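You operate a simulated robot arm through the tools that you are given. There is no shell and no other tool. Be economical: measure what you need, move in short steps, check, and stop when the job is done.

You are at the controls of a simulated robot arm. One attempt, no reset.

TASK
Pump four shots of sweet soup into the cup and heat it.
Fine: Spout back to the middle before you lift the cup. Small hot plate at mid till it steams, then knob to low and switch off; the cup stays on it. No drips.

Only the result counts: the job must be done as asked and must still hold three seconds after the hand-in. Knocking over, shifting, dropping, spilling or breaking anything else fails it.

THE ROBOT
A 7-joint arm with a two-finger parallel gripper, fixed in place. Base frame: the origin is at the foot of the arm, x ahead of it, y to its left, z up. Readings come in cm, degrees, newtons and seconds.
Its first joint turns from -66.0 to 66.0 degrees. Payload 2.5 kg.
The tool frame sits at the grasp point between the pads (the TCP): z along the fingers, y along the line on which they close. The tips reach 2.3 cm beyond it. Largest opening 9.4 cm; finger width 3.8, thickness 1; the body of the gripper, 5.4 by 9.6 cm, starts 3.9 cm behind the TCP.
Orientation is told as [roll, pitch, yaw] about the base's x, y, z axes, in that order, counted from this pose: with the fingers straight down and closing along the base's y, the tool's x points along the base's -x, its y along +y and its z along -z.

THE INTERFACE
- The arm moves only by the tool move_arm. Its argument "targets" is text: rows parted by semicolons, each of 7 numbers parted by spaces: the shift along the tool's x, y, z in units of 150 mm (1.0 is 150 mm), then the turn, a rotation vector about the tool's x, y, z in units of 45 degrees (1.0 is 45 degrees), then the gripper command, from -1 (fully open) to 1 (shut), values between in proportion. In form: x y z wx wy wz jaw; .... A call has 1 to 10 rows; each row is the pose to reach, as a shift and turn from the pose commanded when the call began, along the tool's axes at that moment. A call with a number of a shift or a turn outside -1 to 1 is refused whole. A row lasts 0.2 s, in which the tool goes at most 5 cm and 8.6 degrees; a call with a longer step from one row to the next is refused whole, and so is a gripper value outside its range. Where a pose cannot be reached the arm comes as near as it can. A force on the tool above 40 N (or 10 N above the force at the start of the call, whichever is more), or a blocked arm, ends the call early, and 0.2 s more pass. The fingers move at their own pace (about 10.8 cm/s each) and stop on an object; they squeeze with about 34 N. The grip force told is the motor's: it shows also when the fingers shut on nothing. Time passes only in rows, and 0.2 s behind the last, so rows that repeat a pose let the fingers close. It gives the time, the measured TCP pose, the force on the tool (base axes), the opening and the grip force at its end, in the units of the frame above (readings bear some noise).
- Cameras (640 x 400 px; columns grow to the right, rows downward): "scene" is fixed at [9.42, -38.89, 55.82]; the picture's right is [0.90, -0.44, 0.00], its down [-0.24, -0.50, -0.83] and it looks along [0.37, 0.75, -0.55] (base axes); focal length 214 px, centre (320, 200). "wrist" rides on the gripper at [-3.9, 0, -4.4] in the tool frame; the picture's right is [0.00, -1.00, 0.00], its down [0.97, 0.00, -0.24] and it looks along [0.24, 0.00, 0.97] (tool axes); focal length 218 px, centre (320, 200).
- capture(camera): a new picture of that camera. It takes no simulated time.
- pixel_to_xyz(camera, pixels): for up to 12 pixels [column, row] of the newest picture of that camera ("zoom" is the newest enlarged one), the place [x, y, z] in the base frame of the surface seen there, good to about 0.2 cm, but the place of the scene camera against the robot may be out by one fixed shift of up to 2.5 cm in any direction. It takes no simulated time.
- inspect(camera, box): a new picture of the part [left, top, right, bottom] of that camera's present view, enlarged. It takes no simulated time.
- job_done(): hands the job in; it is judged then, once.

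Keep the steps short. Do not move on a guess: measure, check each grasp and each placing, and mend mistakes. In all there are 80 turns and 46 pictures (those below and enlarged ones count). Leave the gripper open and the arm clear of the work at the hand-in unless told otherwise, and finish with a single line.

The tools are called after "Emit:" by a JSON object that holds its "name" and its "arguments". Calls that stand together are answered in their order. move_arm: Moves the arm, as the interface text tells. Its arguments: {"type":"object","properties":{"targets":{"type":"string"}},"required":["targets"]} The other tools are called the same way: capture (camera) takes a picture; pixel_to_xyz (camera, pixels) gives the place of the surface under pixels of a picture; inspect (camera, box) takes an enlarged picture of a part of a camera's view; job_done () hands the job in.

At the start:

```text
clock: 0.0
tcp_pos: [41.03, 3.49, 47.13]
ee_rot: [0.0, 0.0, -0.1]
wrist_force: [-0.3, 0.2, -0.5]
width: 9.4
grip_force: 0.2
```

scene: 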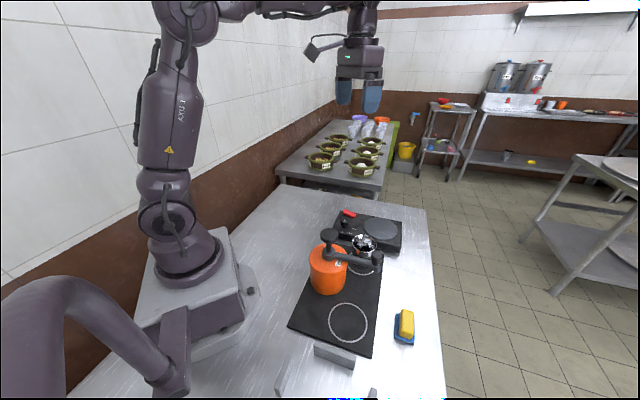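
wrist: 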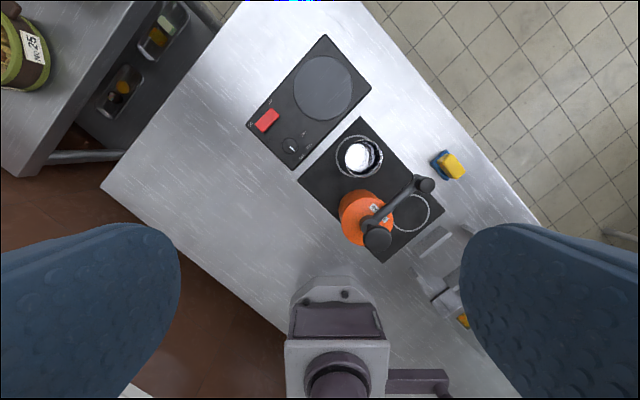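

I see an orange pump pot, a metal cup on a ring, and a hot plate with a red switch and a knob. I'll enlarge both views to see the details.

Emit:
{"name": "inspect", "arguments": {"camera": "scene", "box": [270, 190, 450, 370]}}

Emit:
{"name": "inspect", "arguments": {"camera": "wrist", "box": [230, 20, 480, 280]}}

```text
2.22 times, centred on (360, 280) of scene
```

zoom: 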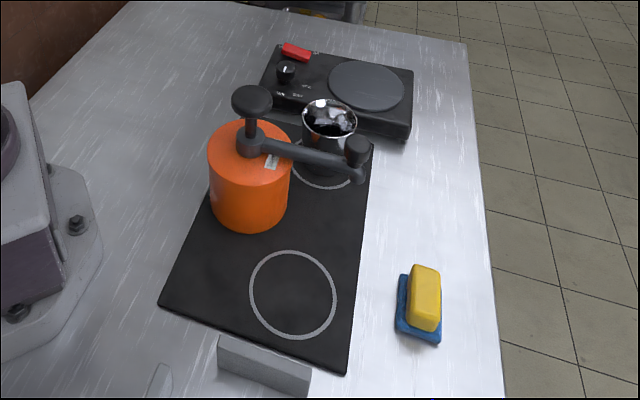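

```text
1.54 times, centred on (355, 150) of wrist
```

zoom: 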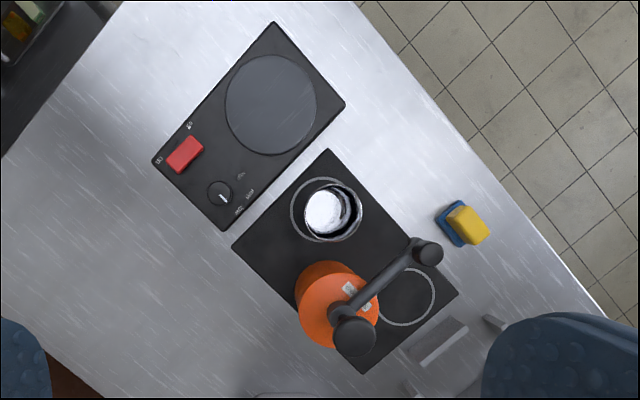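

I'll measure the key points from the enlarged wrist picture: plate, knob, switch, cup, pump and spout.

Emit:
{"name": "pixel_to_xyz", "arguments": {"camera": "zoom", "pixels": [[325, 210], [335, 180], [361, 215], [405, 297], [354, 337], [427, 250], [345, 310], [270, 105], [220, 192], [184, 154], [465, 225], [200, 260]]}}

Emit:
{"name": "capture", "arguments": {"camera": "wrist"}}

Emit:
{"name": "pixel_to_xyz", "arguments": {"camera": "wrist", "pixels": [[376, 236], [425, 185], [400, 205], [372, 222], [357, 157], [358, 137], [338, 160], [383, 160], [326, 36], [371, 88], [292, 169], [247, 122]]}}

```text
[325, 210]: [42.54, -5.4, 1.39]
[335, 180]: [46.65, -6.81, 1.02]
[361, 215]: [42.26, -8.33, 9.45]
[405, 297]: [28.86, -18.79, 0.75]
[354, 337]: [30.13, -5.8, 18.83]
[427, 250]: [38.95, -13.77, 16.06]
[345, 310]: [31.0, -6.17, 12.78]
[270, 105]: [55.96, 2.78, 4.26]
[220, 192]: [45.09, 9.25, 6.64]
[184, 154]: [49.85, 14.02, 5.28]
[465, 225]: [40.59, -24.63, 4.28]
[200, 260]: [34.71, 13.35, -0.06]
```

```text
41 pictures are left
```

wrist: 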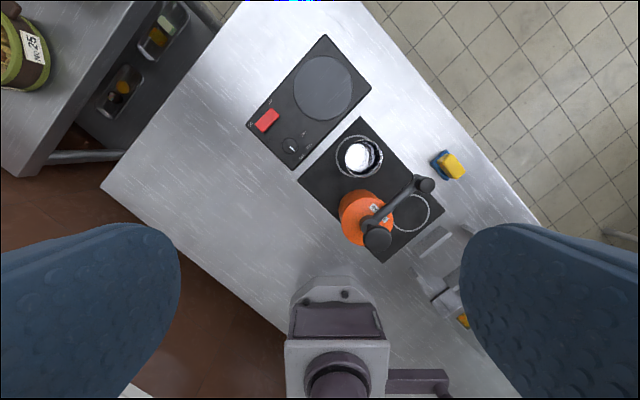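

```text
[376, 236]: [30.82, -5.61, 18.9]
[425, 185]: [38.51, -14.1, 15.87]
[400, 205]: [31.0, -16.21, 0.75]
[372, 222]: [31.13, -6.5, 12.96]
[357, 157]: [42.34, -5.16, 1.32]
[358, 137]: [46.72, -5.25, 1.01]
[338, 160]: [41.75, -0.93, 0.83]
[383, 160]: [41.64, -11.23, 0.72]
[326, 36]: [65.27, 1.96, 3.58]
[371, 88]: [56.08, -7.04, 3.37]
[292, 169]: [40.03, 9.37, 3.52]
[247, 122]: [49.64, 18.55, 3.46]
```

The table is at z≈0. The pump axis is near (30.7,-6), the nozzle near (38.7,-14), the cup near (42,-6) and the hot plate near (56,3). The knob is near (45,9.3) and the switch near (50,14). I'll lower the camera over the hot plate to read the markings.

Emit:
{"name": "move_arm", "arguments": {"targets": "-0.05 0.03 0.2 0 0 0 -1; -0.1 0.07 0.4 0 0 0 -1; -0.15 0.12 0.6 0 0 0 -1; -0.2 0.18 0.8 0 0 0 -1; -0.27 0.23 1.0 0 0 0 -1"}}

Emit:
{"name": "capture", "arguments": {"camera": "wrist"}}

```text
clock: 1.2
tcp_pos: [45.06, 6.8, 32.16]
ee_rot: [0.0, 0.0, 0.0]
wrist_force: [-0.5, -0.7, 0.4]
width: 9.41
grip_force: 0.0
```

```text
40 pictures are left
```

wrist: 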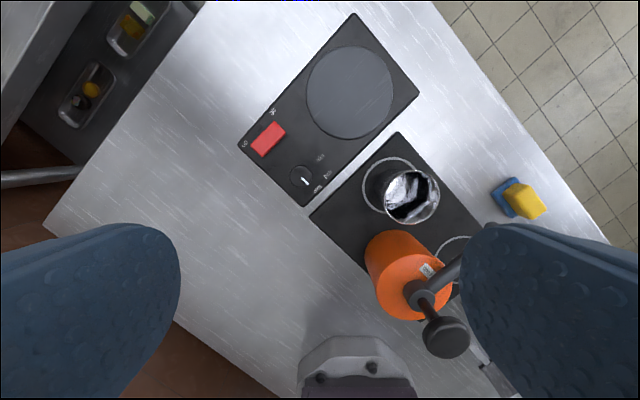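

The controls are in the middle left of the view, so I'll enlarge them.

Emit:
{"name": "inspect", "arguments": {"camera": "wrist", "box": [230, 90, 350, 215]}}

Emit:
{"name": "pixel_to_xyz", "arguments": {"camera": "zoom", "pixels": [[200, 230], [215, 275], [378, 293], [375, 315], [470, 320], [525, 275], [500, 215], [300, 270], [460, 180], [390, 250], [340, 320], [450, 300]]}}

```text
3.20 times, centred on (290, 152) of wrist
```

zoom: 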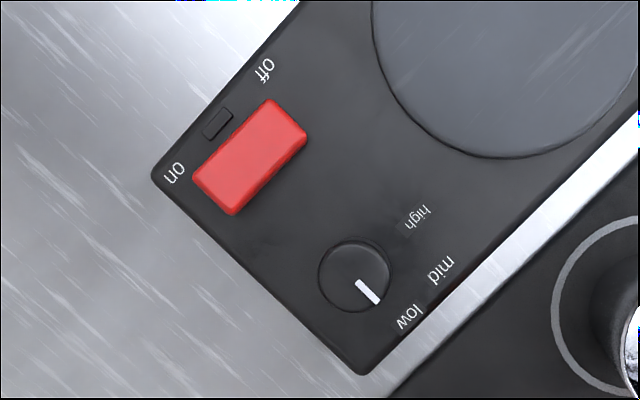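

```text
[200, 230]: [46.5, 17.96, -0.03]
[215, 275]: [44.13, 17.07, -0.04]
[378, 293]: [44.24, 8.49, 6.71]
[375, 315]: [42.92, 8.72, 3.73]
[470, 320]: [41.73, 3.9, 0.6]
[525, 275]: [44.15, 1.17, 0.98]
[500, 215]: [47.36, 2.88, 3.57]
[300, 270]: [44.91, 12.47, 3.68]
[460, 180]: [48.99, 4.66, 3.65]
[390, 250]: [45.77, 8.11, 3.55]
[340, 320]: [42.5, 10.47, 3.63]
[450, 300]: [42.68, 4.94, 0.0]
```

The knob points to "low", with "mid" about 45° counter-clockwise from it. The red rocker has "on" at the lower-left end. I'll measure these features.

Emit:
{"name": "pixel_to_xyz", "arguments": {"camera": "zoom", "pixels": [[355, 268], [360, 285], [377, 301], [328, 268], [387, 268], [440, 270], [407, 318], [418, 215], [225, 185], [278, 130], [250, 155], [215, 205]]}}

Emit:
{"name": "pixel_to_xyz", "arguments": {"camera": "wrist", "pixels": [[448, 337], [448, 318], [424, 338], [469, 337], [410, 198], [385, 203], [412, 172], [438, 200], [409, 222], [350, 92], [306, 92], [394, 92]]}}

```text
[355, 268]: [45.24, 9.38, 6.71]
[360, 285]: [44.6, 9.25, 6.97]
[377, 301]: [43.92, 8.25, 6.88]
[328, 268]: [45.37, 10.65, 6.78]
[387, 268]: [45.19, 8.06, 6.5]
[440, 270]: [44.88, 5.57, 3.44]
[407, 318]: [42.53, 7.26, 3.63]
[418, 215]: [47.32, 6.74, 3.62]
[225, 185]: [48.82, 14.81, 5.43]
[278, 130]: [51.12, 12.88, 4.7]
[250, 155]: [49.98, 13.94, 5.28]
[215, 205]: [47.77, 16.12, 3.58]
```

```text
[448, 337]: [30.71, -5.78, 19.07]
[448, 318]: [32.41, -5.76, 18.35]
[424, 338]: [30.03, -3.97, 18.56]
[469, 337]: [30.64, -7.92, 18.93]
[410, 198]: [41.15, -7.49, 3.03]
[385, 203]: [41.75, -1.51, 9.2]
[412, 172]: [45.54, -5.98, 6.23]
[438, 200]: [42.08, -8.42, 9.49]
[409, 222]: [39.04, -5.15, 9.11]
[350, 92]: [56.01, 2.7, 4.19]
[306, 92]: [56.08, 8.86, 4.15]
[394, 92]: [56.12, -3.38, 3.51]
```

The knob centre is (45.2, 9.35) with its top at z 6.75. The pump head is at (30.6,-5.8,19), and the cup centre is about (42.2,-5) with its rim at z 9.4. I'll look closer at the pump head and spout.

Emit:
{"name": "inspect", "arguments": {"camera": "scene", "box": [300, 215, 400, 300]}}

Emit:
{"name": "pixel_to_xyz", "arguments": {"camera": "zoom", "pixels": [[205, 110], [205, 170], [200, 215], [300, 215], [380, 235], [440, 205], [440, 235], [445, 265], [350, 135], [420, 180], [180, 300], [340, 235]]}}

```text
4.71 times, centred on (350, 258) of scene
```

zoom: 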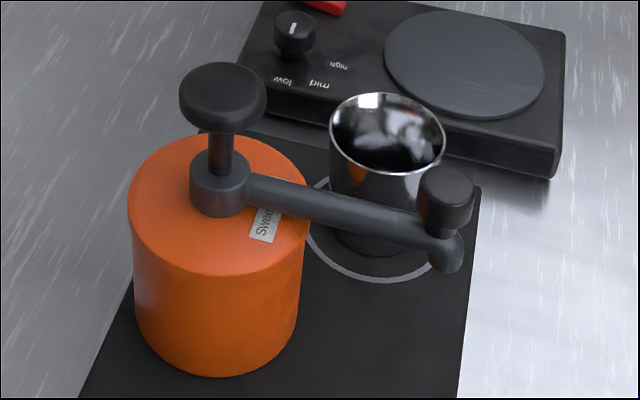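

```text
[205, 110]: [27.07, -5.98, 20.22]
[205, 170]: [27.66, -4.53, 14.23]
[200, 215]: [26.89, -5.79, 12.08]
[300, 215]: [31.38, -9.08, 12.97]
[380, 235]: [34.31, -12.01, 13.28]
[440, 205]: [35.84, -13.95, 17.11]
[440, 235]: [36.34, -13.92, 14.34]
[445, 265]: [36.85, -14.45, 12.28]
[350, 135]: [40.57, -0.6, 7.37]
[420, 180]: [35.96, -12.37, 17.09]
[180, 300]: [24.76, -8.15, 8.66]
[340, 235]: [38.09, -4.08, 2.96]
```

There is a grip stub at the spout end, top near (38.7,-14,15.9). I'll move over it and turn the tool -45° so the fingers straddle the spout arm.

Emit:
{"name": "move_arm", "arguments": {"targets": "0.07 -0.15 0 0 0 0.17 -1; 0.14 -0.3 0 0 0 0.34 -1; 0.21 -0.45 0 0 0 0.5 -1; 0.28 -0.6 0 0 0 0.67 -1; 0.35 -0.75 0 0 0 0.84 -1; 0.42 -0.95 0.1 0 0 1.0 -1"}}

Emit:
{"name": "capture", "arguments": {"camera": "wrist"}}

```text
clock: 2.6
tcp_pos: [38.7, -7.54, 30.58]
ee_rot: [0.0, 0.1, -45.2]
wrist_force: [0.3, 0.0, -0.9]
width: 9.43
grip_force: 0.1
```

```text
37 pictures are left
```

wrist: 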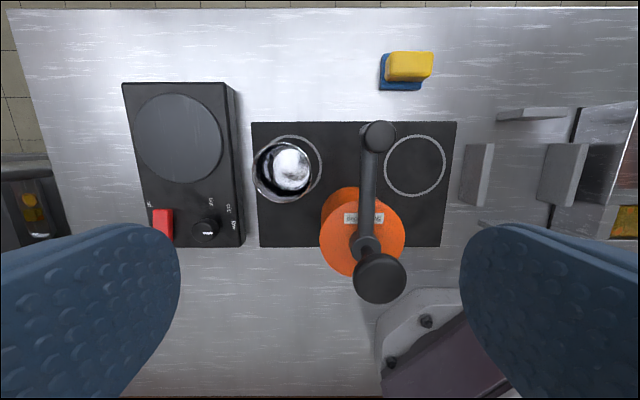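

The tool is aligned with the bench now. I'll measure the stub, head, arm, cup and rings from here.

Emit:
{"name": "pixel_to_xyz", "arguments": {"camera": "wrist", "pixels": [[378, 132], [362, 137], [397, 137], [367, 190], [365, 243], [380, 275], [414, 166], [414, 195], [445, 166], [308, 170], [257, 170], [318, 150]]}}

Emit:
{"name": "inspect", "arguments": {"camera": "wrist", "box": [240, 110, 460, 300]}}

Emit:
{"name": "pixel_to_xyz", "arguments": {"camera": "zoom", "pixels": [[45, 180], [120, 225], [120, 85], [230, 130], [190, 190], [90, 240], [120, 240], [375, 70], [400, 52], [430, 95], [372, 200], [400, 470]]}}

```text
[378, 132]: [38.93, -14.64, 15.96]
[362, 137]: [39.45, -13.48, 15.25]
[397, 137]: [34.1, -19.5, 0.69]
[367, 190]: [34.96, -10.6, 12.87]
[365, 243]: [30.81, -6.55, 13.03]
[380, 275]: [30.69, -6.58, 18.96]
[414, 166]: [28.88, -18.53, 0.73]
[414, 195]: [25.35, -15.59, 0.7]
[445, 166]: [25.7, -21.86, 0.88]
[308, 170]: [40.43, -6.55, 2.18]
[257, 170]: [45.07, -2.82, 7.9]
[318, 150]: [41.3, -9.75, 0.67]
```

```text
2.11 times, centred on (350, 205) of wrist
```

zoom: 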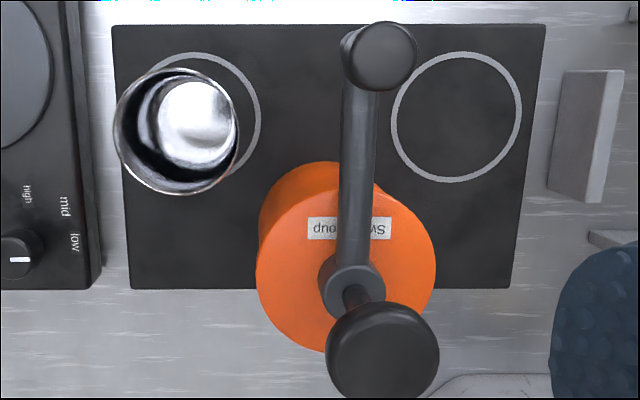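

```text
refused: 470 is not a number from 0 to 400
```

The stub is at (38.9,-14.6,16) and the head axis is about (30.6,-6.45). Next I'll measure the cup rim.

Emit:
{"name": "pixel_to_xyz", "arguments": {"camera": "zoom", "pixels": [[115, 130], [237, 130], [175, 69], [172, 193], [385, 52], [357, 60], [413, 60], [382, 350], [328, 350], [437, 350], [382, 310], [355, 180]]}}

```text
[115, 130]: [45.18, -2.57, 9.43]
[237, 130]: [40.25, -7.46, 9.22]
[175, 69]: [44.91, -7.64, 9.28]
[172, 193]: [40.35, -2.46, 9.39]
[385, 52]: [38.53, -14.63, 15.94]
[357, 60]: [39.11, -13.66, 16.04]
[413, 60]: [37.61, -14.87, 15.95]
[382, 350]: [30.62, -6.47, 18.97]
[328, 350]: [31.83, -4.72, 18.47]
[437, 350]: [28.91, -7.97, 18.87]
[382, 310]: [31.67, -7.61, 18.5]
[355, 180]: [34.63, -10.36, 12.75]
```

The cup centre is (42.7,-5.0) with a 7 cm diameter. The pump axis is (30.5,-6.4) and the stub (38.4,-14.3). The spout must swing about +52°. First I'll move above the stub.

Emit:
{"name": "move_arm", "arguments": {"targets": "-0.1 -0.11 0.15 0 0 0 -1; -0.2 -0.22 0.3 0 0 0 -1; -0.305 -0.333 0.45 0 0 0 -1; -0.305 -0.333 0.573 0 0 0 -1; -0.305 -0.333 0.573 0 0 0 -1"}}

Emit:
{"name": "capture", "arguments": {"camera": "wrist"}}

```text
clock: 3.8
tcp_pos: [38.45, -14.24, 22.14]
ee_rot: [0.0, 0.0, -45.0]
wrist_force: [0.5, 0.2, 0.1]
width: 9.42
grip_force: 0.0
```

```text
35 pictures are left
```

wrist: 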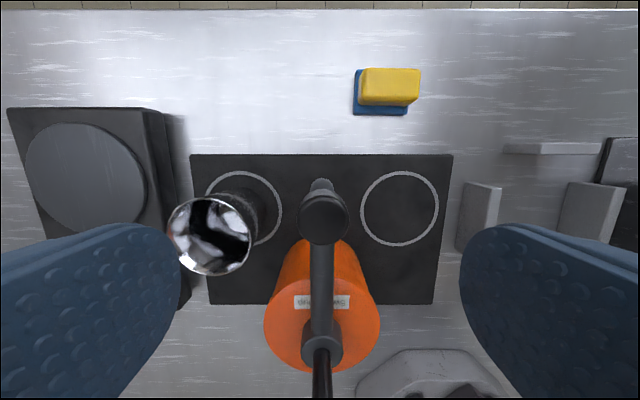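

The stub shows at about (325,217), with the nozzle tip just outward at (322,185). I'll measure it.

Emit:
{"name": "pixel_to_xyz", "arguments": {"camera": "wrist", "pixels": [[325, 215], [304, 218], [346, 218], [325, 200], [322, 183], [321, 290], [322, 260]]}}

```text
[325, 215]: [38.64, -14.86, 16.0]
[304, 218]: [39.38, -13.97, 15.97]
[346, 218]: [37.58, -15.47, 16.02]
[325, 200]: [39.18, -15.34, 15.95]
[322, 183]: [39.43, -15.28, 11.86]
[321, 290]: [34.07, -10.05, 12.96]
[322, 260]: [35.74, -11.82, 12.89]
```

The stub centre is about (38.5,-14.7) with a 1.2 radius. I'll descend to z≈15.1 around it, then close.

Emit:
{"name": "move_arm", "arguments": {"targets": "-0.019 -0.012 0.15 0 0 0 -1; -0.019 -0.012 0.3 0 0 0 -1; -0.019 -0.012 0.469 0 0 0 -1; -0.019 -0.012 0.469 0 0 0 -0.3; -0.019 -0.012 0.469 0 0 0 0.2; -0.019 -0.012 0.469 0 0 0 1; -0.019 -0.012 0.469 0 0 0 1; -0.019 -0.012 0.469 0 0 0 1"}}

Emit:
{"name": "capture", "arguments": {"camera": "wrist"}}

```text
clock: 5.6
tcp_pos: [38.59, -14.45, 15.02]
ee_rot: [0.1, -0.1, -45.0]
wrist_force: [3.6, -1.9, -0.4]
width: 2.74
grip_force: 33.7
```

```text
34 pictures are left
```

wrist: 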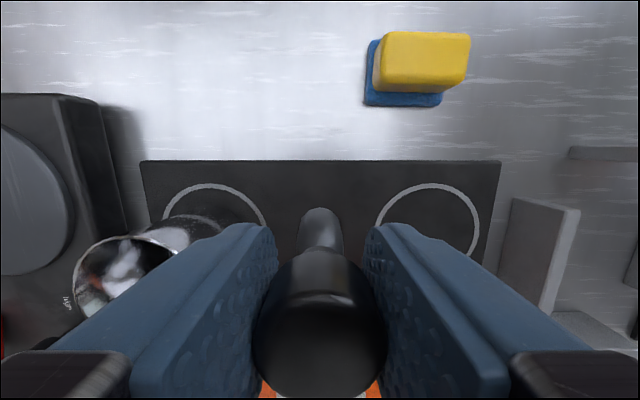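

The stub is gripped (2.74 cm wide). This middle pose is (38.59,-14.45), yaw -45. I'll swing along the arc towards the cup, first part about 30°.

Emit:
{"name": "move_arm", "arguments": {"targets": "0.00635 0.0978 0 0 0 -0.165 1; 0.0253 0.1939 0 0 0 -0.33 1; 0.0565 0.2867 0 0 0 -0.495 1; 0.0994 0.3747 0 0 0 -0.66 1; 0.0994 0.3747 0 0 0 -0.66 1"}}

Emit:
{"name": "capture", "arguments": {"camera": "wrist"}}

```text
clock: 6.8
tcp_pos: [41.47, -9.6, 15.05]
ee_rot: [0.0, -0.1, -15.2]
wrist_force: [11.7, -3.2, 0.9]
width: 2.73
grip_force: 34.7
```

```text
33 pictures are left
```

wrist: 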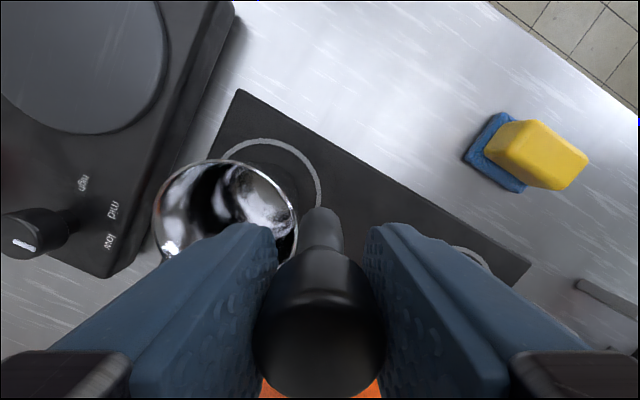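

The spout follows, with a small radial force of 12 N. I'll swing the remaining 22°, with the radius a hair larger.

Emit:
{"name": "move_arm", "arguments": {"targets": "0.001 0.0978 0 0 0 -0.165 1; 0.0183 0.1939 0 0 0 -0.33 1; 0.0490 0.2867 0 0 0 -0.495 1; 0.0490 0.2867 0 0 0 -0.495 1"}}

Emit:
{"name": "capture", "arguments": {"camera": "wrist"}}

Emit:
{"name": "inspect", "arguments": {"camera": "scene", "box": [300, 205, 420, 300]}}

```text
clock: 7.8
tcp_pos: [42.02, -5.06, 15.08]
ee_rot: [0.1, -0.3, 7.1]
wrist_force: [14.9, 1.7, 0.4]
width: 2.76
grip_force: 34.5
```

```text
32 pictures are left
```

wrist: 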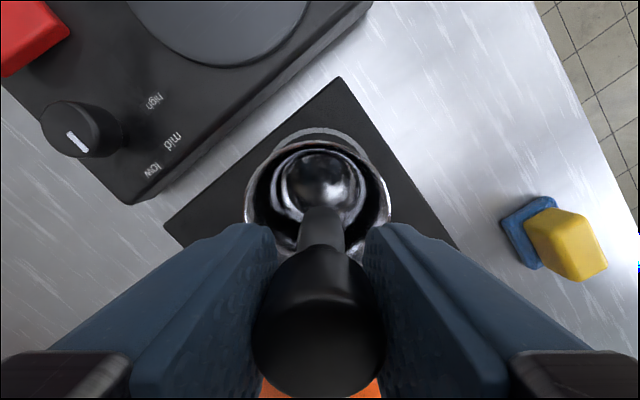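

```text
4.21 times, centred on (360, 252) of scene
```

zoom: 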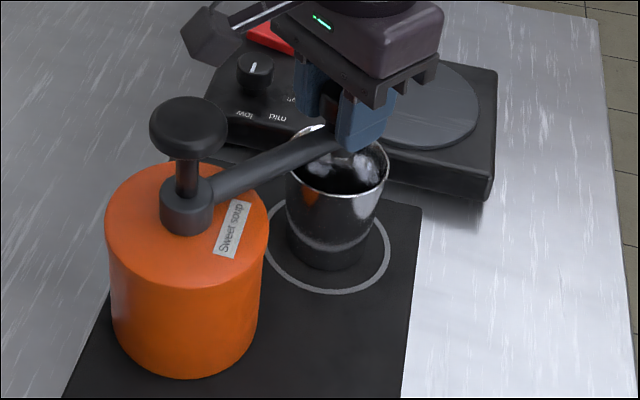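

The nozzle is over the cup's middle. I'll release, rise clear to z≈26, then move over the pump head with the fingers shut.

Emit:
{"name": "move_arm", "arguments": {"targets": "0 0 0 0 0 0 0.2; 0 0 0 0 0 0 -0.2; 0 0 0 0 0 0 -0.2; 0 0 -0.2 0 0 0 -0.2; 0 0 -0.45 0 0 0 -0.2; 0 0 -0.75 0 0 0 -0.2; 0.25 -0.02 -0.75 0 0 0 0.5; 0.5 0.0 -0.75 0 0 0 1; 0.75 0.0 -0.75 0 0 0 1; 0.75 0.0 -0.75 0 0 0 1"}}

Emit:
{"name": "capture", "arguments": {"camera": "wrist"}}

Emit:
{"name": "capture", "arguments": {"camera": "scene"}}

```text
clock: 10.0
tcp_pos: [30.71, -6.32, 26.25]
ee_rot: [0.1, 0.1, 7.0]
wrist_force: [-0.7, -1.1, 0.2]
width: 0.0
grip_force: 34.0
```

```text
30 pictures are left
```

wrist: 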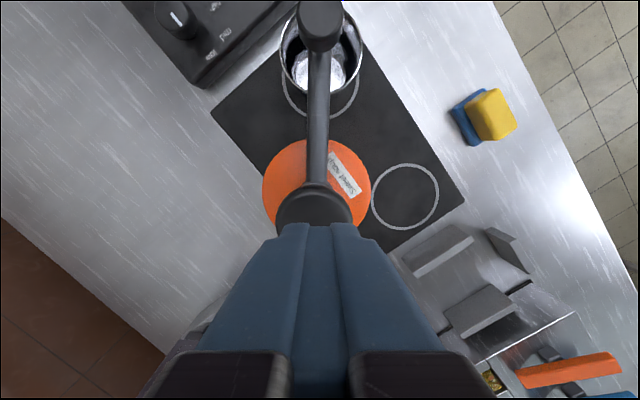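

```text
29 pictures are left
```

scene: 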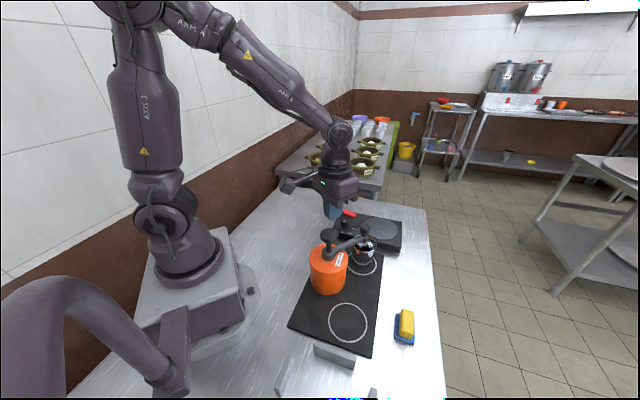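

I'll check the head and stub positions in this picture before pressing.

Emit:
{"name": "pixel_to_xyz", "arguments": {"camera": "wrist", "pixels": [[320, 28], [313, 190], [280, 215], [348, 215], [313, 210], [300, 60]]}}

```text
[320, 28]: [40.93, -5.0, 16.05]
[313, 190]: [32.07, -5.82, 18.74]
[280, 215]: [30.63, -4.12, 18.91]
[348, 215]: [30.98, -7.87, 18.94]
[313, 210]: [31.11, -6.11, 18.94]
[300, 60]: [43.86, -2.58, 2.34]
```

The head is centred near (30.5,-6.1) with its top at 18.95, so contact comes at TCP z≈21.25. I'll press down slowly, and a force stop marks the bottom.

Emit:
{"name": "move_arm", "arguments": {"targets": "0.012 0.012 0.15 0 0 0 1; 0.012 0.012 0.3 0 0 0 1; 0.012 0.012 0.34 0 0 0 1; 0.012 0.012 0.38 0 0 0 1; 0.012 0.012 0.42 0 0 0 1; 0.012 0.012 0.46 0 0 0 1; 0.012 0.012 0.5 0 0 0 1; 0.012 0.012 0.54 0 0 0 1; 0.012 0.012 0.58 0 0 0 1"}}

Emit:
{"name": "inspect", "arguments": {"camera": "scene", "box": [300, 205, 420, 300]}}

```text
clock: 11.8
tcp_pos: [30.41, -6.42, 18.72]
ee_rot: [0.0, -0.1, 6.8]
wrist_force: [-6.6, 1.9, 18.6]
width: 0.0
grip_force: 34.2
stopped in row 8: the force on the tool passed its limit (the readings are from after the stop); the commanded pose is now the measured one
```

```text
4.21 times, centred on (360, 252) of scene
```

zoom: 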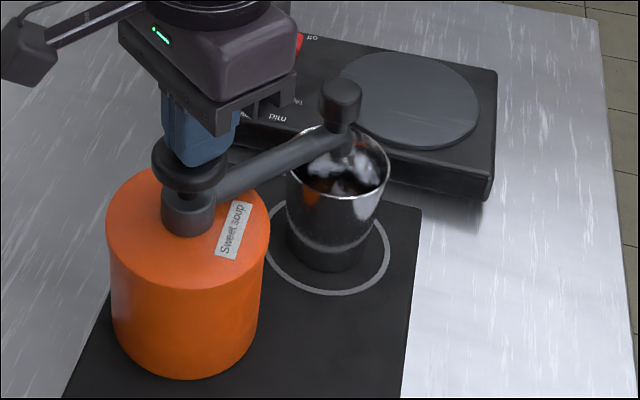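

It bottomed at TCP z 18.7, a 2.5 cm stroke, and the spout held its place. I'll hold briefly, rise to 22.6, wait, and check that the head came back and the soup went in.

Emit:
{"name": "move_arm", "arguments": {"targets": "0 0 0 0 0 0 1; 0 0 0 0 0 0 1; 0 0 -0.08 0 0 0 1; 0 0 -0.16 0 0 0 1; 0 0 -0.26 0 0 0 1; 0 0 -0.26 0 0 0 1; 0 0 -0.26 0 0 0 1; 0 0 -0.26 0 0 0 1"}}

Emit:
{"name": "inspect", "arguments": {"camera": "scene", "box": [300, 205, 420, 300]}}

```text
clock: 13.6
tcp_pos: [30.42, -6.34, 22.65]
ee_rot: [0.0, -0.1, 6.8]
wrist_force: [0.4, 0.1, -0.1]
width: 0.02
grip_force: 34.0
```

```text
4.21 times, centred on (360, 252) of scene
```

zoom: 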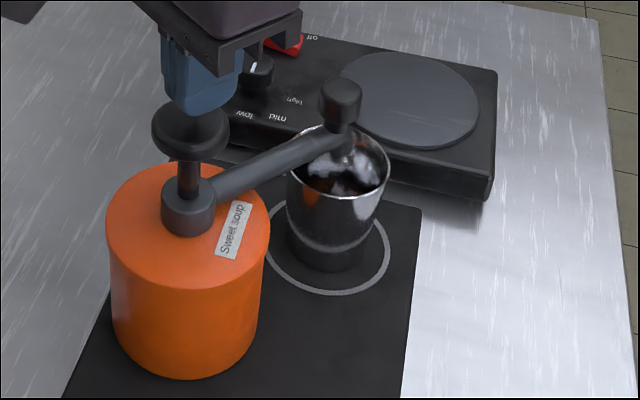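

The head has returned. Second stroke: press to the stop.

Emit:
{"name": "move_arm", "arguments": {"targets": "0 0 0.07 0 0 0 1; 0 0 0.12 0 0 0 1; 0 0 0.16 0 0 0 1; 0 0 0.20 0 0 0 1; 0 0 0.24 0 0 0 1; 0 0 0.28 0 0 0 1; 0 0 0.32 0 0 0 1"}}

Emit:
{"name": "inspect", "arguments": {"camera": "scene", "box": [345, 225, 395, 270]}}

```text
clock: 15.0
tcp_pos: [30.51, -6.33, 18.83]
ee_rot: [0.0, 0.0, 6.9]
wrist_force: [-6.2, 2.1, 18.1]
width: 0.0
grip_force: 33.7
stopped in row 7: the force on the tool passed its limit (the readings are from after the stop); the commanded pose is now the measured one
```

```text
8.89 times, centred on (370, 248) of scene
```

zoom: 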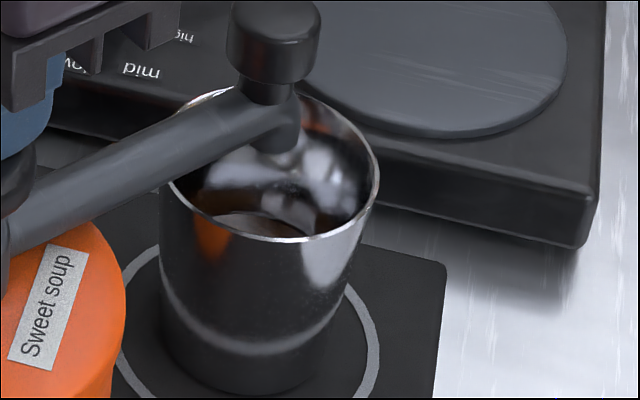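

Soup seems to be visible low in the cup. Third stroke: hold, rise fully, wait, and press to the stop.

Emit:
{"name": "move_arm", "arguments": {"targets": "0 0 0 0 0 0 1; 0 0 -0.09 0 0 0 1; 0 0 -0.18 0 0 0 1; 0 0 -0.25 0 0 0 1; 0 0 -0.25 0 0 0 1; 0 0 -0.25 0 0 0 1; 0 0 -0.18 0 0 0 1; 0 0 -0.12 0 0 0 1; 0 0 -0.06 0 0 0 1; 0 0 0.0 0 0 0 1"}}

```text
clock: 17.2
tcp_pos: [30.55, -6.39, 18.69]
ee_rot: [-0.1, -0.3, 6.8]
wrist_force: [-4.8, 0.2, 18.2]
width: 0.02
grip_force: 34.0
```

It is at 18.69, the same depth as the earlier stops. I'll push a bit more to confirm the bottom.

Emit:
{"name": "move_arm", "arguments": {"targets": "0 0 0.03 0 0 0 1; 0 0 0.06 0 0 0 1"}}

Emit:
{"name": "inspect", "arguments": {"camera": "scene", "box": [345, 225, 395, 270]}}

```text
clock: 17.5
tcp_pos: [30.66, -6.47, 18.88]
ee_rot: [0.0, -0.2, 6.9]
wrist_force: [-5.8, 1.0, 16.3]
width: 0.01
grip_force: 33.8
stopped in row 1: the force on the tool passed its limit (the readings are from after the stop); the commanded pose is now the measured one
```

```text
8.89 times, centred on (370, 248) of scene
```

zoom: 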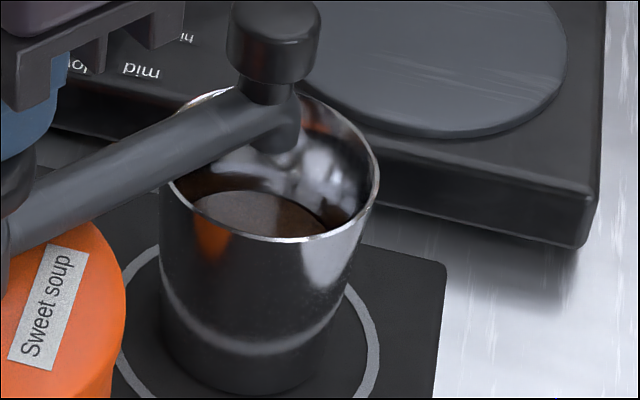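

The level has risen clearly. Fourth and last stroke, the same way.

Emit:
{"name": "move_arm", "arguments": {"targets": "0 0 0 0 0 0 1; 0 0 -0.09 0 0 0 1; 0 0 -0.18 0 0 0 1; 0 0 -0.25 0 0 0 1; 0 0 -0.25 0 0 0 1; 0 0 -0.25 0 0 0 1; 0 0 -0.18 0 0 0 1; 0 0 -0.12 0 0 0 1; 0 0 -0.05 0 0 0 1; 0 0 0.02 0 0 0 1"}}

Emit:
{"name": "inspect", "arguments": {"camera": "scene", "box": [345, 225, 395, 270]}}

```text
clock: 19.8
tcp_pos: [30.64, -6.42, 18.69]
ee_rot: [0.0, -0.2, 6.8]
wrist_force: [-5.1, 1.5, 18.2]
width: 0.0
grip_force: 33.6
stopped in row 10: the force on the tool passed its limit (the readings are from after the stop); the commanded pose is now the measured one
```

```text
8.89 times, centred on (370, 248) of scene
```

zoom: 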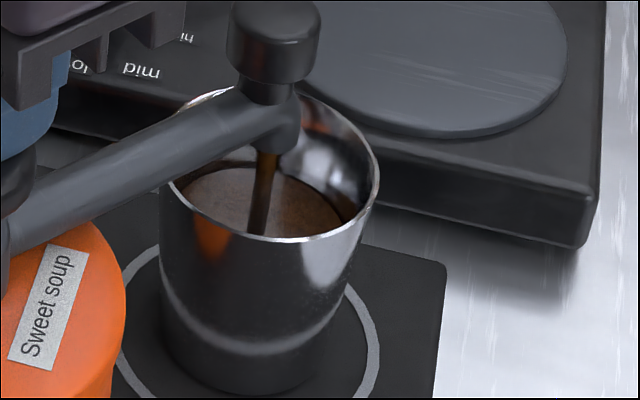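

The fourth stroke is flowing. I'll hold it down, then rise slowly and wait for the nozzle to stop dripping.

Emit:
{"name": "move_arm", "arguments": {"targets": "0 0 0 0 0 0 1; 0 0 0 0 0 0 1; 0 0 0 0 0 0 1; 0 0 -0.08 0 0 0 1; 0 0 -0.16 0 0 0 1; 0 0 -0.3 0 0 0 1; 0 0 -0.5 0 0 0 1; 0 0 -0.5 0 0 0 1; 0 0 -0.5 0 0 0 1; 0 0 -0.5 0 0 0 1"}}

Emit:
{"name": "inspect", "arguments": {"camera": "scene", "box": [345, 225, 395, 270]}}

```text
clock: 22.0
tcp_pos: [30.61, -6.24, 26.4]
ee_rot: [-0.1, -0.2, 7.0]
wrist_force: [-0.1, 0.3, 0.0]
width: 0.0
grip_force: 33.6
```

```text
8.89 times, centred on (370, 248) of scene
```

zoom: 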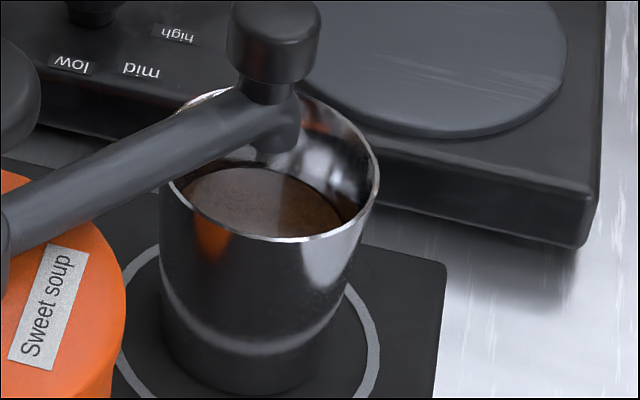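

The drip has stopped and the cup shows soup. I'll return over the stub at height with the jaws half open.

Emit:
{"name": "move_arm", "arguments": {"targets": "-0.2 0 0 0 0 0 0.5; -0.4 0 0 0 0 0 0; -0.6 -0.01 0 0 0 0 -0.3; -0.75 -0.012 0 0 0 0 -0.3; -0.75 -0.012 0.25 0 0 0 -0.3; -0.75 -0.012 0.35 0 0 0 -0.3; -0.75 -0.012 0.35 0 0 0 -0.3"}}

Emit:
{"name": "capture", "arguments": {"camera": "wrist"}}

Emit:
{"name": "pixel_to_xyz", "arguments": {"camera": "wrist", "pixels": [[320, 225], [320, 205], [320, 240], [300, 225], [340, 225]]}}

```text
clock: 23.6
tcp_pos: [41.74, -5.21, 21.01]
ee_rot: [0.0, -0.3, 6.9]
wrist_force: [-1.0, 0.8, 0.0]
width: 6.13
grip_force: 0.0
```

```text
22 pictures are left
```

wrist: 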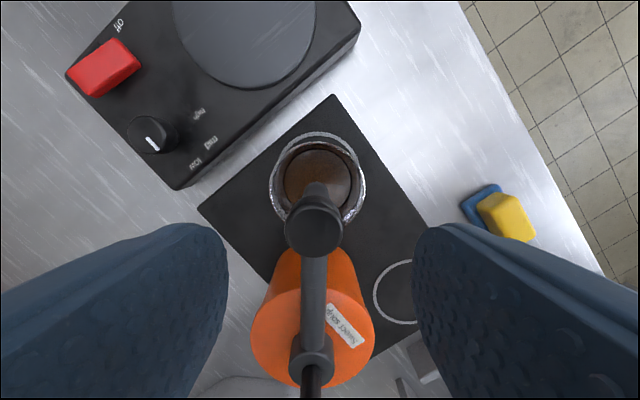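

```text
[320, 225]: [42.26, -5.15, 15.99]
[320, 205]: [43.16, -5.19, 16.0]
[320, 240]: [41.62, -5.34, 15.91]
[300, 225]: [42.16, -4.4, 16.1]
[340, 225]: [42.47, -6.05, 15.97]
```

The stub centre is about (42.1,-4.95). I'll descend on it and close.

Emit:
{"name": "move_arm", "arguments": {"targets": "-0.026 0.014 0.1 0 0 0 -0.3; -0.026 0.014 0.25 0 0 0 -0.3; -0.026 0.014 0.397 0 0 0 -0.3; -0.026 0.014 0.397 0 0 0 0.1; -0.026 0.014 0.397 0 0 0 0.4; -0.026 0.014 0.397 0 0 0 1; -0.026 0.014 0.397 0 0 0 1; -0.026 0.014 0.397 0 0 0 1"}}

```text
clock: 25.4
tcp_pos: [42.23, -5.09, 14.85]
ee_rot: [-0.2, -0.1, 6.9]
wrist_force: [2.4, 0.1, -0.2]
width: 2.73
grip_force: 34.0
```

Gripped. I'll swing back towards the middle, first about 30°.

Emit:
{"name": "move_arm", "arguments": {"targets": "0.0065 -0.1 0 0 0 0.165 1; 0.0259 -0.1984 0 0 0 0.33 1; 0.0578 -0.2933 0 0 0 0.495 1; 0.1017 -0.3833 0 0 0 0.66 1; 0.1017 -0.3833 0 0 0 0.66 1"}}

```text
clock: 26.6
tcp_pos: [41.31, -10.94, 14.95]
ee_rot: [0.1, 0.0, -22.9]
wrist_force: [-17.9, 8.7, 18.5]
width: 2.76
grip_force: 33.5
```

The radius is slightly big (inward force). I'll finish the swing to (38.68,-14.58), yaw -45, with a slightly smaller radius.

Emit:
{"name": "move_arm", "arguments": {"targets": "0.0163 -0.0985 0 0 0 0.164 1; 0.0353 -0.196 0 0 0 0.327 1; 0.067 -0.2915 0 0 0 0.491 1; 0.067 -0.2915 0 0 0 0.491 1; 0.067 -0.2915 0 0 0 0.491 1"}}

Emit:
{"name": "capture", "arguments": {"camera": "wrist"}}

```text
clock: 27.8
tcp_pos: [38.75, -14.58, 14.96]
ee_rot: [0.1, -0.2, -45.0]
wrist_force: [1.5, -2.4, 1.3]
width: 2.76
grip_force: 33.9
```

```text
21 pictures are left
```

wrist: 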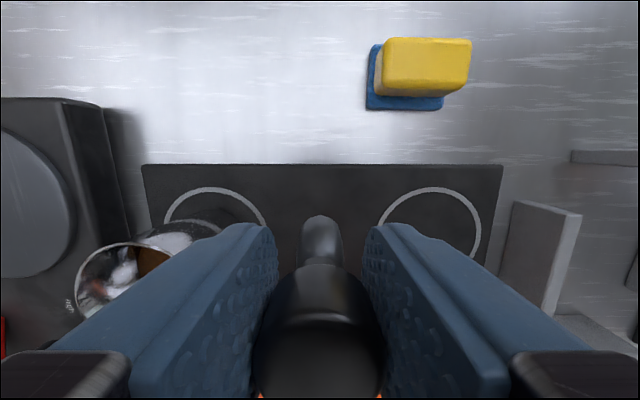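

The spout is back in the middle with low forces. I'll open and rise to z≈26, then look.

Emit:
{"name": "move_arm", "arguments": {"targets": "0 0 0 0 0 0 0.2; 0 0 0 0 0 0 -0.2; 0 0 0 0 0 0 -0.5; 0 0 -0.25 0 0 0 -0.5; 0 0 -0.5 0 0 0 -0.5; 0 0 -0.75 0 0 0 -0.5; 0 0 -0.75 0 0 0 -1"}}

Emit:
{"name": "capture", "arguments": {"camera": "wrist"}}

Emit:
{"name": "pixel_to_xyz", "arguments": {"camera": "wrist", "pixels": [[320, 200], [298, 200], [340, 200], [320, 260], [319, 320], [305, 260], [335, 260], [210, 205], [180, 205], [240, 205], [210, 175], [210, 235]]}}

```text
clock: 29.4
tcp_pos: [38.7, -14.66, 26.11]
ee_rot: [0.1, -0.2, -44.9]
wrist_force: [-0.2, 0.5, 0.7]
width: 9.38
grip_force: 0.0
```

```text
20 pictures are left
```

wrist: 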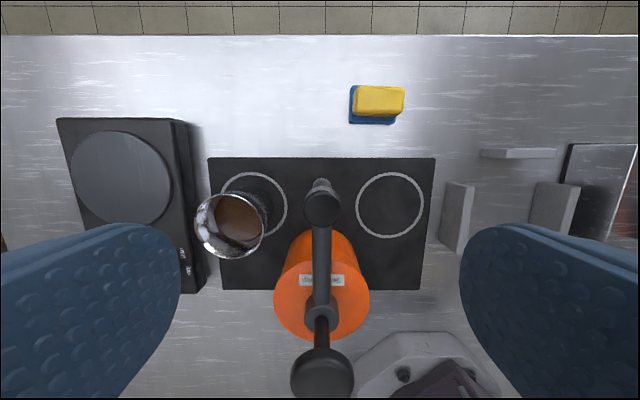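

```text
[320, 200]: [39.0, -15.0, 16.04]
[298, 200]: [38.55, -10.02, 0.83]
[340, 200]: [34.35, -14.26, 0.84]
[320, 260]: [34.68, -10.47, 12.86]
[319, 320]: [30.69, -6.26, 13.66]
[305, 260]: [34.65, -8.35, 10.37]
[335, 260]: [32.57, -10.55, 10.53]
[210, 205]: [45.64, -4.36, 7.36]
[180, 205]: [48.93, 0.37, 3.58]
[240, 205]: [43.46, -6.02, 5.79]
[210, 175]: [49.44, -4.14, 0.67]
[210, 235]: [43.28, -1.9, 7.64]
```

The spout is aligned in the middle, with the stub at (322,207) above the column at (322,375). Now for the knob: I'll go over it at height, turning the tool to yaw 0, and also learn the reach there.

Emit:
{"name": "move_arm", "arguments": {"targets": "0.07 0.12 0 0 0 -0.167 -1; 0.14 0.24 0 0 0 -0.334 -1; 0.21 0.36 0 0 0 -0.5 -1; 0.28 0.48 0 0 0 -0.667 -1; 0.35 0.6 0 0 0 -0.834 -0.5; 0.41 0.72 0 0 0 -1 -0.1; 0.55 0.92 0.1 0 0 -1 -0.1; 0.7 1.0 0.25 0 0 -1 -0.1"}}

```text
clock: 31.2
tcp_pos: [41.87, 3.52, 22.52]
ee_rot: [-0.1, -0.1, 0.2]
wrist_force: [0.2, 0.1, -0.8]
width: 5.14
grip_force: 0.1
```

Next, over the knob at z≈14.

Emit:
{"name": "move_arm", "arguments": {"targets": "-0.1 0.18 0.1 0 0 0 -0.1; -0.222 0.389 0.25 0 0 0 -0.1; -0.222 0.389 0.45 0 0 0 -0.1; -0.222 0.389 0.57 0 0 0 -0.1; -0.222 0.389 0.57 0 0 0 -0.1"}}

Emit:
{"name": "capture", "arguments": {"camera": "wrist"}}

Emit:
{"name": "pixel_to_xyz", "arguments": {"camera": "wrist", "pixels": [[320, 215], [300, 230], [340, 230], [320, 230], [320, 245], [280, 80], [200, 130], [240, 110]]}}

```text
clock: 32.4
tcp_pos: [45.38, 9.38, 13.88]
ee_rot: [-0.1, -0.1, 0.2]
wrist_force: [1.0, -0.2, 0.3]
width: 5.17
grip_force: 0.0
```

```text
19 pictures are left
```

wrist: 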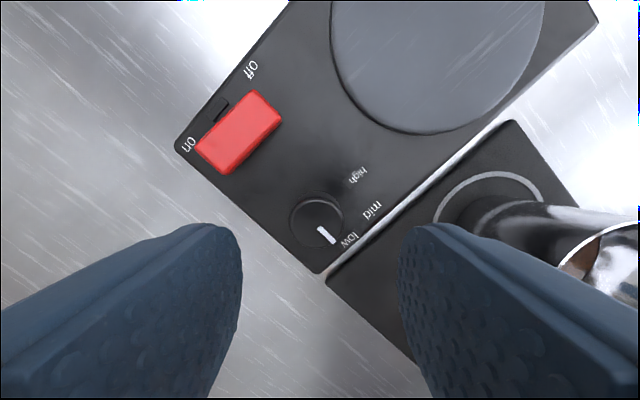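

```text
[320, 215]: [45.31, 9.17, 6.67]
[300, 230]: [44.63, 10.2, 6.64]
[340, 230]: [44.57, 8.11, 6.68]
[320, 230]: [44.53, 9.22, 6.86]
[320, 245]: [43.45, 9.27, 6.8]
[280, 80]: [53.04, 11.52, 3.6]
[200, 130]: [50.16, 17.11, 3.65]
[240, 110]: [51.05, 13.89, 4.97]
```

The knob centre is about (45.0,9.4). I'll descend to z≈6.6 and close on the knob.

Emit:
{"name": "move_arm", "arguments": {"targets": "0.02 0.001 0.15 0 0 0 -0.1; 0.02 0.001 0.3 0 0 0 -0.1; 0.02 0.001 0.42 0 0 0 -0.1; 0.02 0.001 0.483 0 0 0 -0.1; 0.02 0.001 0.483 0 0 0 0.3; 0.02 0.001 0.483 0 0 0 1; 0.02 0.001 0.483 0 0 0 1; 0.02 0.001 0.483 0 0 0 1"}}

Emit:
{"name": "capture", "arguments": {"camera": "wrist"}}

```text
clock: 34.2
tcp_pos: [44.97, 9.4, 6.49]
ee_rot: [0.1, -0.2, 0.2]
wrist_force: [-2.6, 10.6, -0.6]
width: 3.13
grip_force: 34.2
```

```text
18 pictures are left
```

wrist: 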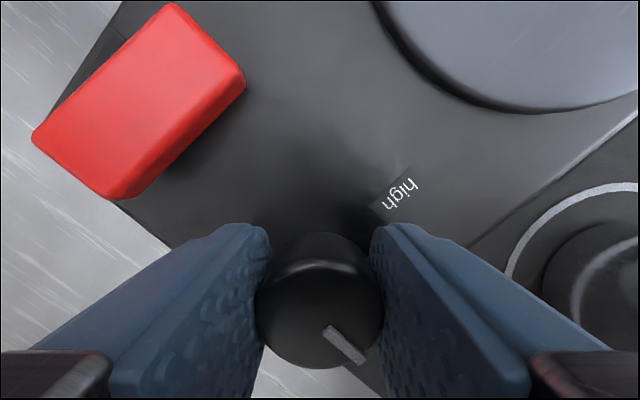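

Gripped at 3.13 cm. I'll turn 45° counter-clockwise, seen from above, towards mid.

Emit:
{"name": "move_arm", "arguments": {"targets": "0 0.006 0 0 0 0 1; 0 0.006 0 0 0 -0.167 1; 0 0.006 0 0 0 -0.334 1; 0 0.006 0 0 0 -0.5 1; 0 0.006 0 0 0 -0.667 1; 0 0.006 0 0 0 -0.834 1; 0 0.006 0 0 0 -1.0 1; 0 0.006 0 0 0 -1.0 1"}}

Emit:
{"name": "inspect", "arguments": {"camera": "wrist", "box": [180, 180, 460, 400]}}

```text
clock: 36.0
tcp_pos: [44.9, 9.42, 6.73]
ee_rot: [-0.2, 0.1, 45.1]
wrist_force: [-0.7, -0.9, -0.3]
width: 3.13
grip_force: 33.7
```

```text
1.82 times, centred on (320, 290) of wrist
```

zoom: 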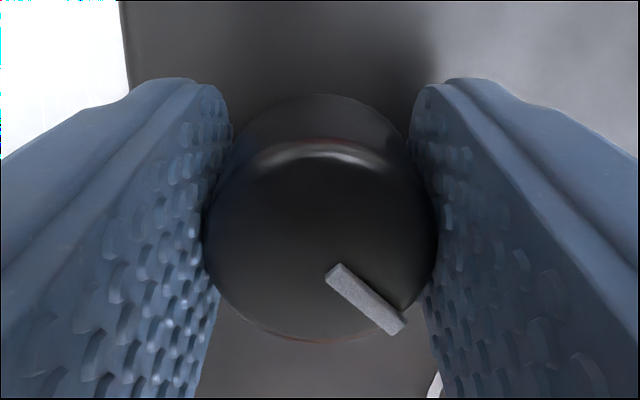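

The pointer turned with the gripper. I'll open, rise, and check the pointer against the label.

Emit:
{"name": "move_arm", "arguments": {"targets": "0 0 0 0 0 0 0.3; 0 0 0 0 0 0 -0.1; 0 0 0 0 0 0 -0.1; 0 0 -0.2 0 0 0 -0.1; 0 0 -0.45 0 0 0 -0.1; 0 0 -0.7 0 0 0 -0.1; 0 0 -0.7 0 0 0 -0.1"}}

Emit:
{"name": "inspect", "arguments": {"camera": "wrist", "box": [240, 80, 460, 260]}}

```text
clock: 37.6
tcp_pos: [45.06, 9.63, 17.05]
ee_rot: [-0.2, -0.1, 45.1]
wrist_force: [0.5, -0.1, 0.3]
width: 5.18
grip_force: 0.0
```

```text
2.22 times, centred on (350, 170) of wrist
```

zoom: 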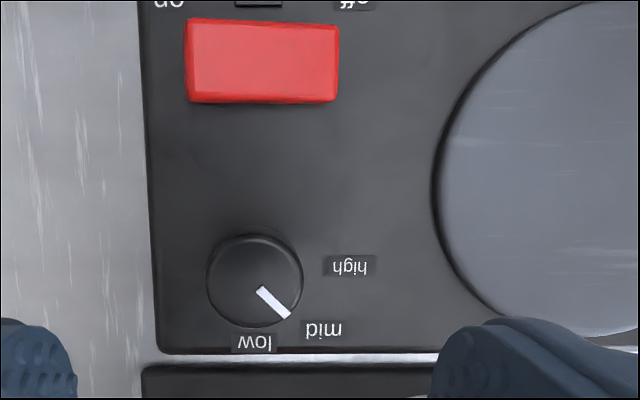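

The pointer is at mid. With empty hands, I'll test the reach over the plate centre at carrying height.

Emit:
{"name": "move_arm", "arguments": {"targets": "-0.05 -0.21 0 0 0 0 -0.5; -0.1 -0.42 0 0 0 0 -1; -0.15 -0.63 0 0 0 0 -1; -0.191 -0.84 0 0 0 0 -1; -0.191 -0.84 0.2 0 0 0 -1; -0.191 -0.84 0.4 0 0 0 -1; -0.191 -0.84 0.4 0 0 0 -1"}}

Emit:
{"name": "capture", "arguments": {"camera": "wrist"}}

Emit:
{"name": "pixel_to_xyz", "arguments": {"camera": "wrist", "pixels": [[320, 60], [200, 160], [320, 190], [440, 160], [320, 280], [320, 330]]}}

```text
clock: 39.2
tcp_pos: [55.92, 2.68, 11.31]
ee_rot: [-0.2, 0.0, 45.0]
wrist_force: [0.3, 0.1, 0.2]
width: 9.4
grip_force: 0.0
```

```text
15 pictures are left
```

wrist: 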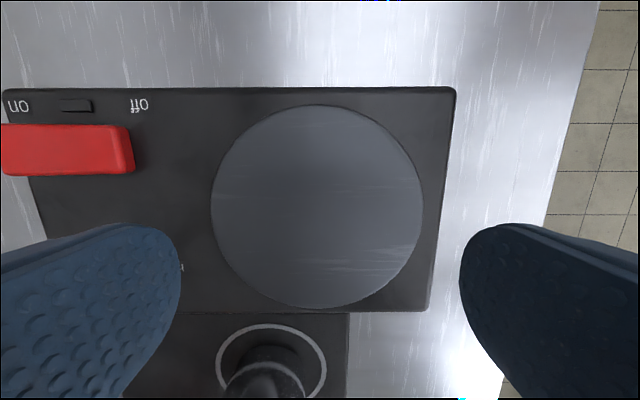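

```text
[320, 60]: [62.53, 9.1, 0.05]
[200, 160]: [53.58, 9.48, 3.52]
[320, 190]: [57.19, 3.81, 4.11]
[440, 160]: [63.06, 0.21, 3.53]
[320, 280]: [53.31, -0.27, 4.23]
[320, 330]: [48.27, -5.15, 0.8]
```

The reach is fine, and the plate centre is about (56.2,2.9,4.2). Now up and over to the cup at (42.7,-5).

Emit:
{"name": "move_arm", "arguments": {"targets": "0 0 -0.2 0 0 0 -1; 0.15 0.05 -0.4 0 0 0 -1; 0.35 0.1 -0.5 0 0 0 -1; 0.55 0.15 -0.5 0 0 0 -1; 0.75 0.2 -0.5 0 0 0 -1; 0.975 0.26 -0.5 0 0 0 -1; 0.975 0.26 -0.5 0 0 0 -1"}}

Emit:
{"name": "capture", "arguments": {"camera": "wrist"}}

Emit:
{"name": "pixel_to_xyz", "arguments": {"camera": "wrist", "pixels": [[320, 155], [320, 235], [276, 195], [364, 195], [320, 180], [320, 195], [320, 210]]}}

```text
clock: 40.8
tcp_pos: [42.82, -5.03, 18.77]
ee_rot: [-0.2, -0.1, 45.2]
wrist_force: [-0.2, 0.4, 0.2]
width: 9.4
grip_force: 0.1
```

```text
14 pictures are left
```

wrist: 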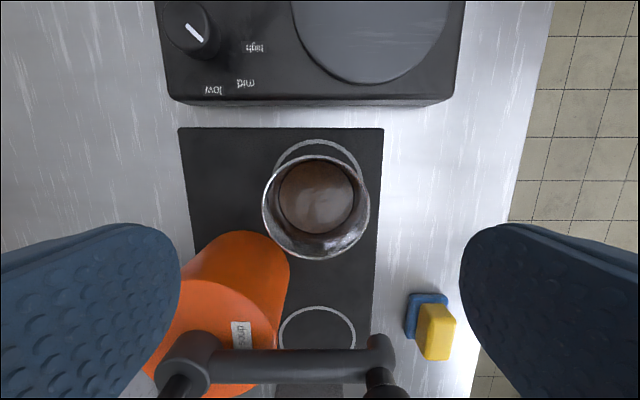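

```text
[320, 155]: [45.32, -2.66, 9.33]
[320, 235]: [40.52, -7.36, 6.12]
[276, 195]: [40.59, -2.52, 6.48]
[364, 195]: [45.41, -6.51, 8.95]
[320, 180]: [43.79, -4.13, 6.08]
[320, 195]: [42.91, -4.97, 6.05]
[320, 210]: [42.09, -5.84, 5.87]
```

The cup is centred under the tool, with soup at z≈6. I'll descend to z≈6.8, where the body clears the rim, and close on the cup.

Emit:
{"name": "move_arm", "arguments": {"targets": "0 0 0.25 0 0 0 -1; 0 0 0.45 0 0 0 -1; 0 0 0.6 0 0 0 -1; 0 0 0.72 0 0 0 -1; 0 0 0.798 0 0 0 -1; 0 0 0.798 0 0 0 -0.7; 0 0 0.798 0 0 0 -0.5; 0 0 0.798 0 0 0 -0.2; 0 0 0.798 0 0 0 1; 0 0 0.798 0 0 0 1"}}

Emit:
{"name": "capture", "arguments": {"camera": "wrist"}}

```text
clock: 43.0
tcp_pos: [42.75, -5.0, 6.69]
ee_rot: [-0.2, -0.1, 45.1]
wrist_force: [0.2, 0.6, 0.5]
width: 7.41
grip_force: 33.8
```

```text
13 pictures are left
```

wrist: 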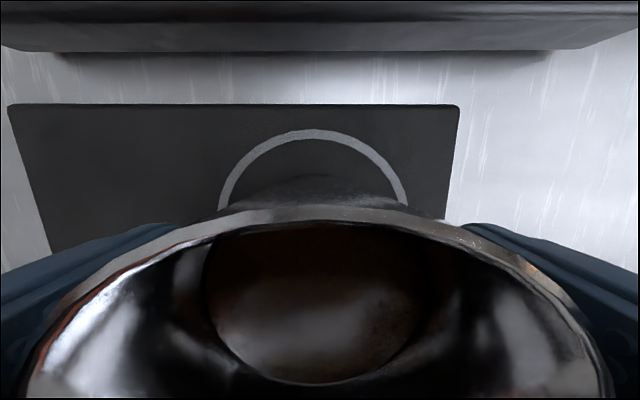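

Gripped at 7.41 cm, force steady. I'll lift gently by 6.3 cm.

Emit:
{"name": "move_arm", "arguments": {"targets": "0 0 -0.01 0 0 0 1; 0 0 -0.04 0 0 0 1; 0 0 -0.09 0 0 0 1; 0 0 -0.15 0 0 0 1; 0 0 -0.22 0 0 0 1; 0 0 -0.29 0 0 0 1; 0 0 -0.35 0 0 0 1; 0 0 -0.39 0 0 0 1; 0 0 -0.415 0 0 0 1; 0 0 -0.42 0 0 0 1"}}

Emit:
{"name": "inspect", "arguments": {"camera": "scene", "box": [300, 195, 420, 300]}}

```text
clock: 45.2
tcp_pos: [42.95, -5.07, 13.0]
ee_rot: [-0.2, -0.1, 45.0]
wrist_force: [-0.3, 0.2, -1.7]
width: 7.4
grip_force: 33.9
```

```text
3.81 times, centred on (360, 248) of scene
```

zoom: 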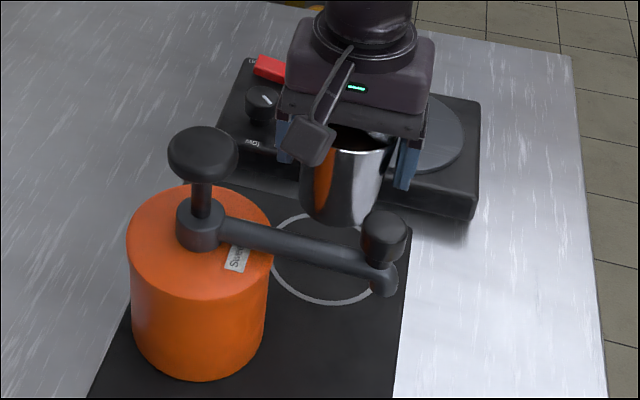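

The lift is good and the cup is level. I'll carry it smoothly to over the plate.

Emit:
{"name": "move_arm", "arguments": {"targets": "-0.02 -0.005 0 0 0 0 1; -0.08 -0.021 0 0 0 0 1; -0.18 -0.047 0 0 0 0 1; -0.31 -0.08 0 0 0 0 1; -0.45 -0.117 0 0 0 0 1; -0.6 -0.155 0 0 0 0 1; -0.75 -0.194 0 0 0 0 1; -0.88 -0.228 0 0 0 0 1; -0.97 -0.251 0 0 0 0 1; -1.0 -0.259 0 0 0 0 1"}}

```text
clock: 47.4
tcp_pos: [56.1, 2.92, 12.95]
ee_rot: [-0.1, -0.1, 45.1]
wrist_force: [0.3, 0.0, -2.1]
width: 7.41
grip_force: 33.9
```

It is over the plate centre. I'll lower gently; contact is expected at TCP z≈10.15.

Emit:
{"name": "move_arm", "arguments": {"targets": "0 0 0.02 0 0 0 1; 0 0 0.06 0 0 0 1; 0 0 0.1 0 0 0 1; 0 0 0.14 0 0 0 1; 0 0 0.165 0 0 0 1; 0 0 0.18 0 0 0 1; 0 0 0.187 0 0 0 1; 0 0 0.187 0 0 0 1"}}

Emit:
{"name": "inspect", "arguments": {"camera": "scene", "box": [320, 195, 420, 280]}}

```text
clock: 49.2
tcp_pos: [56.1, 2.94, 10.35]
ee_rot: [-0.2, -0.1, 45.1]
wrist_force: [0.3, -0.8, -0.8]
width: 7.39
grip_force: 33.3
```

```text
4.71 times, centred on (370, 238) of scene
```

zoom: 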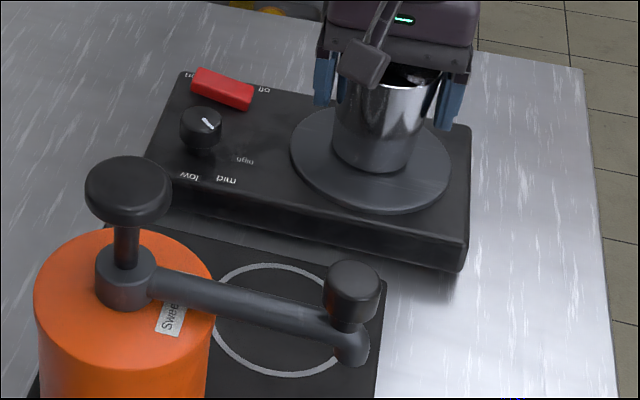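

Almost down. I'll lower in 1 mm steps and read the force.

Emit:
{"name": "move_arm", "arguments": {"targets": "0 0 0.005 0 0 0 1; 0 0 0.01 0 0 0 1; 0 0 0.015 0 0 0 1; 0 0 0.015 0 0 0 1"}}

```text
clock: 50.2
tcp_pos: [56.31, 2.81, 10.17]
ee_rot: [-0.2, -0.1, 45.0]
wrist_force: [-3.5, -0.9, 6.2]
width: 7.37
grip_force: 34.2
```

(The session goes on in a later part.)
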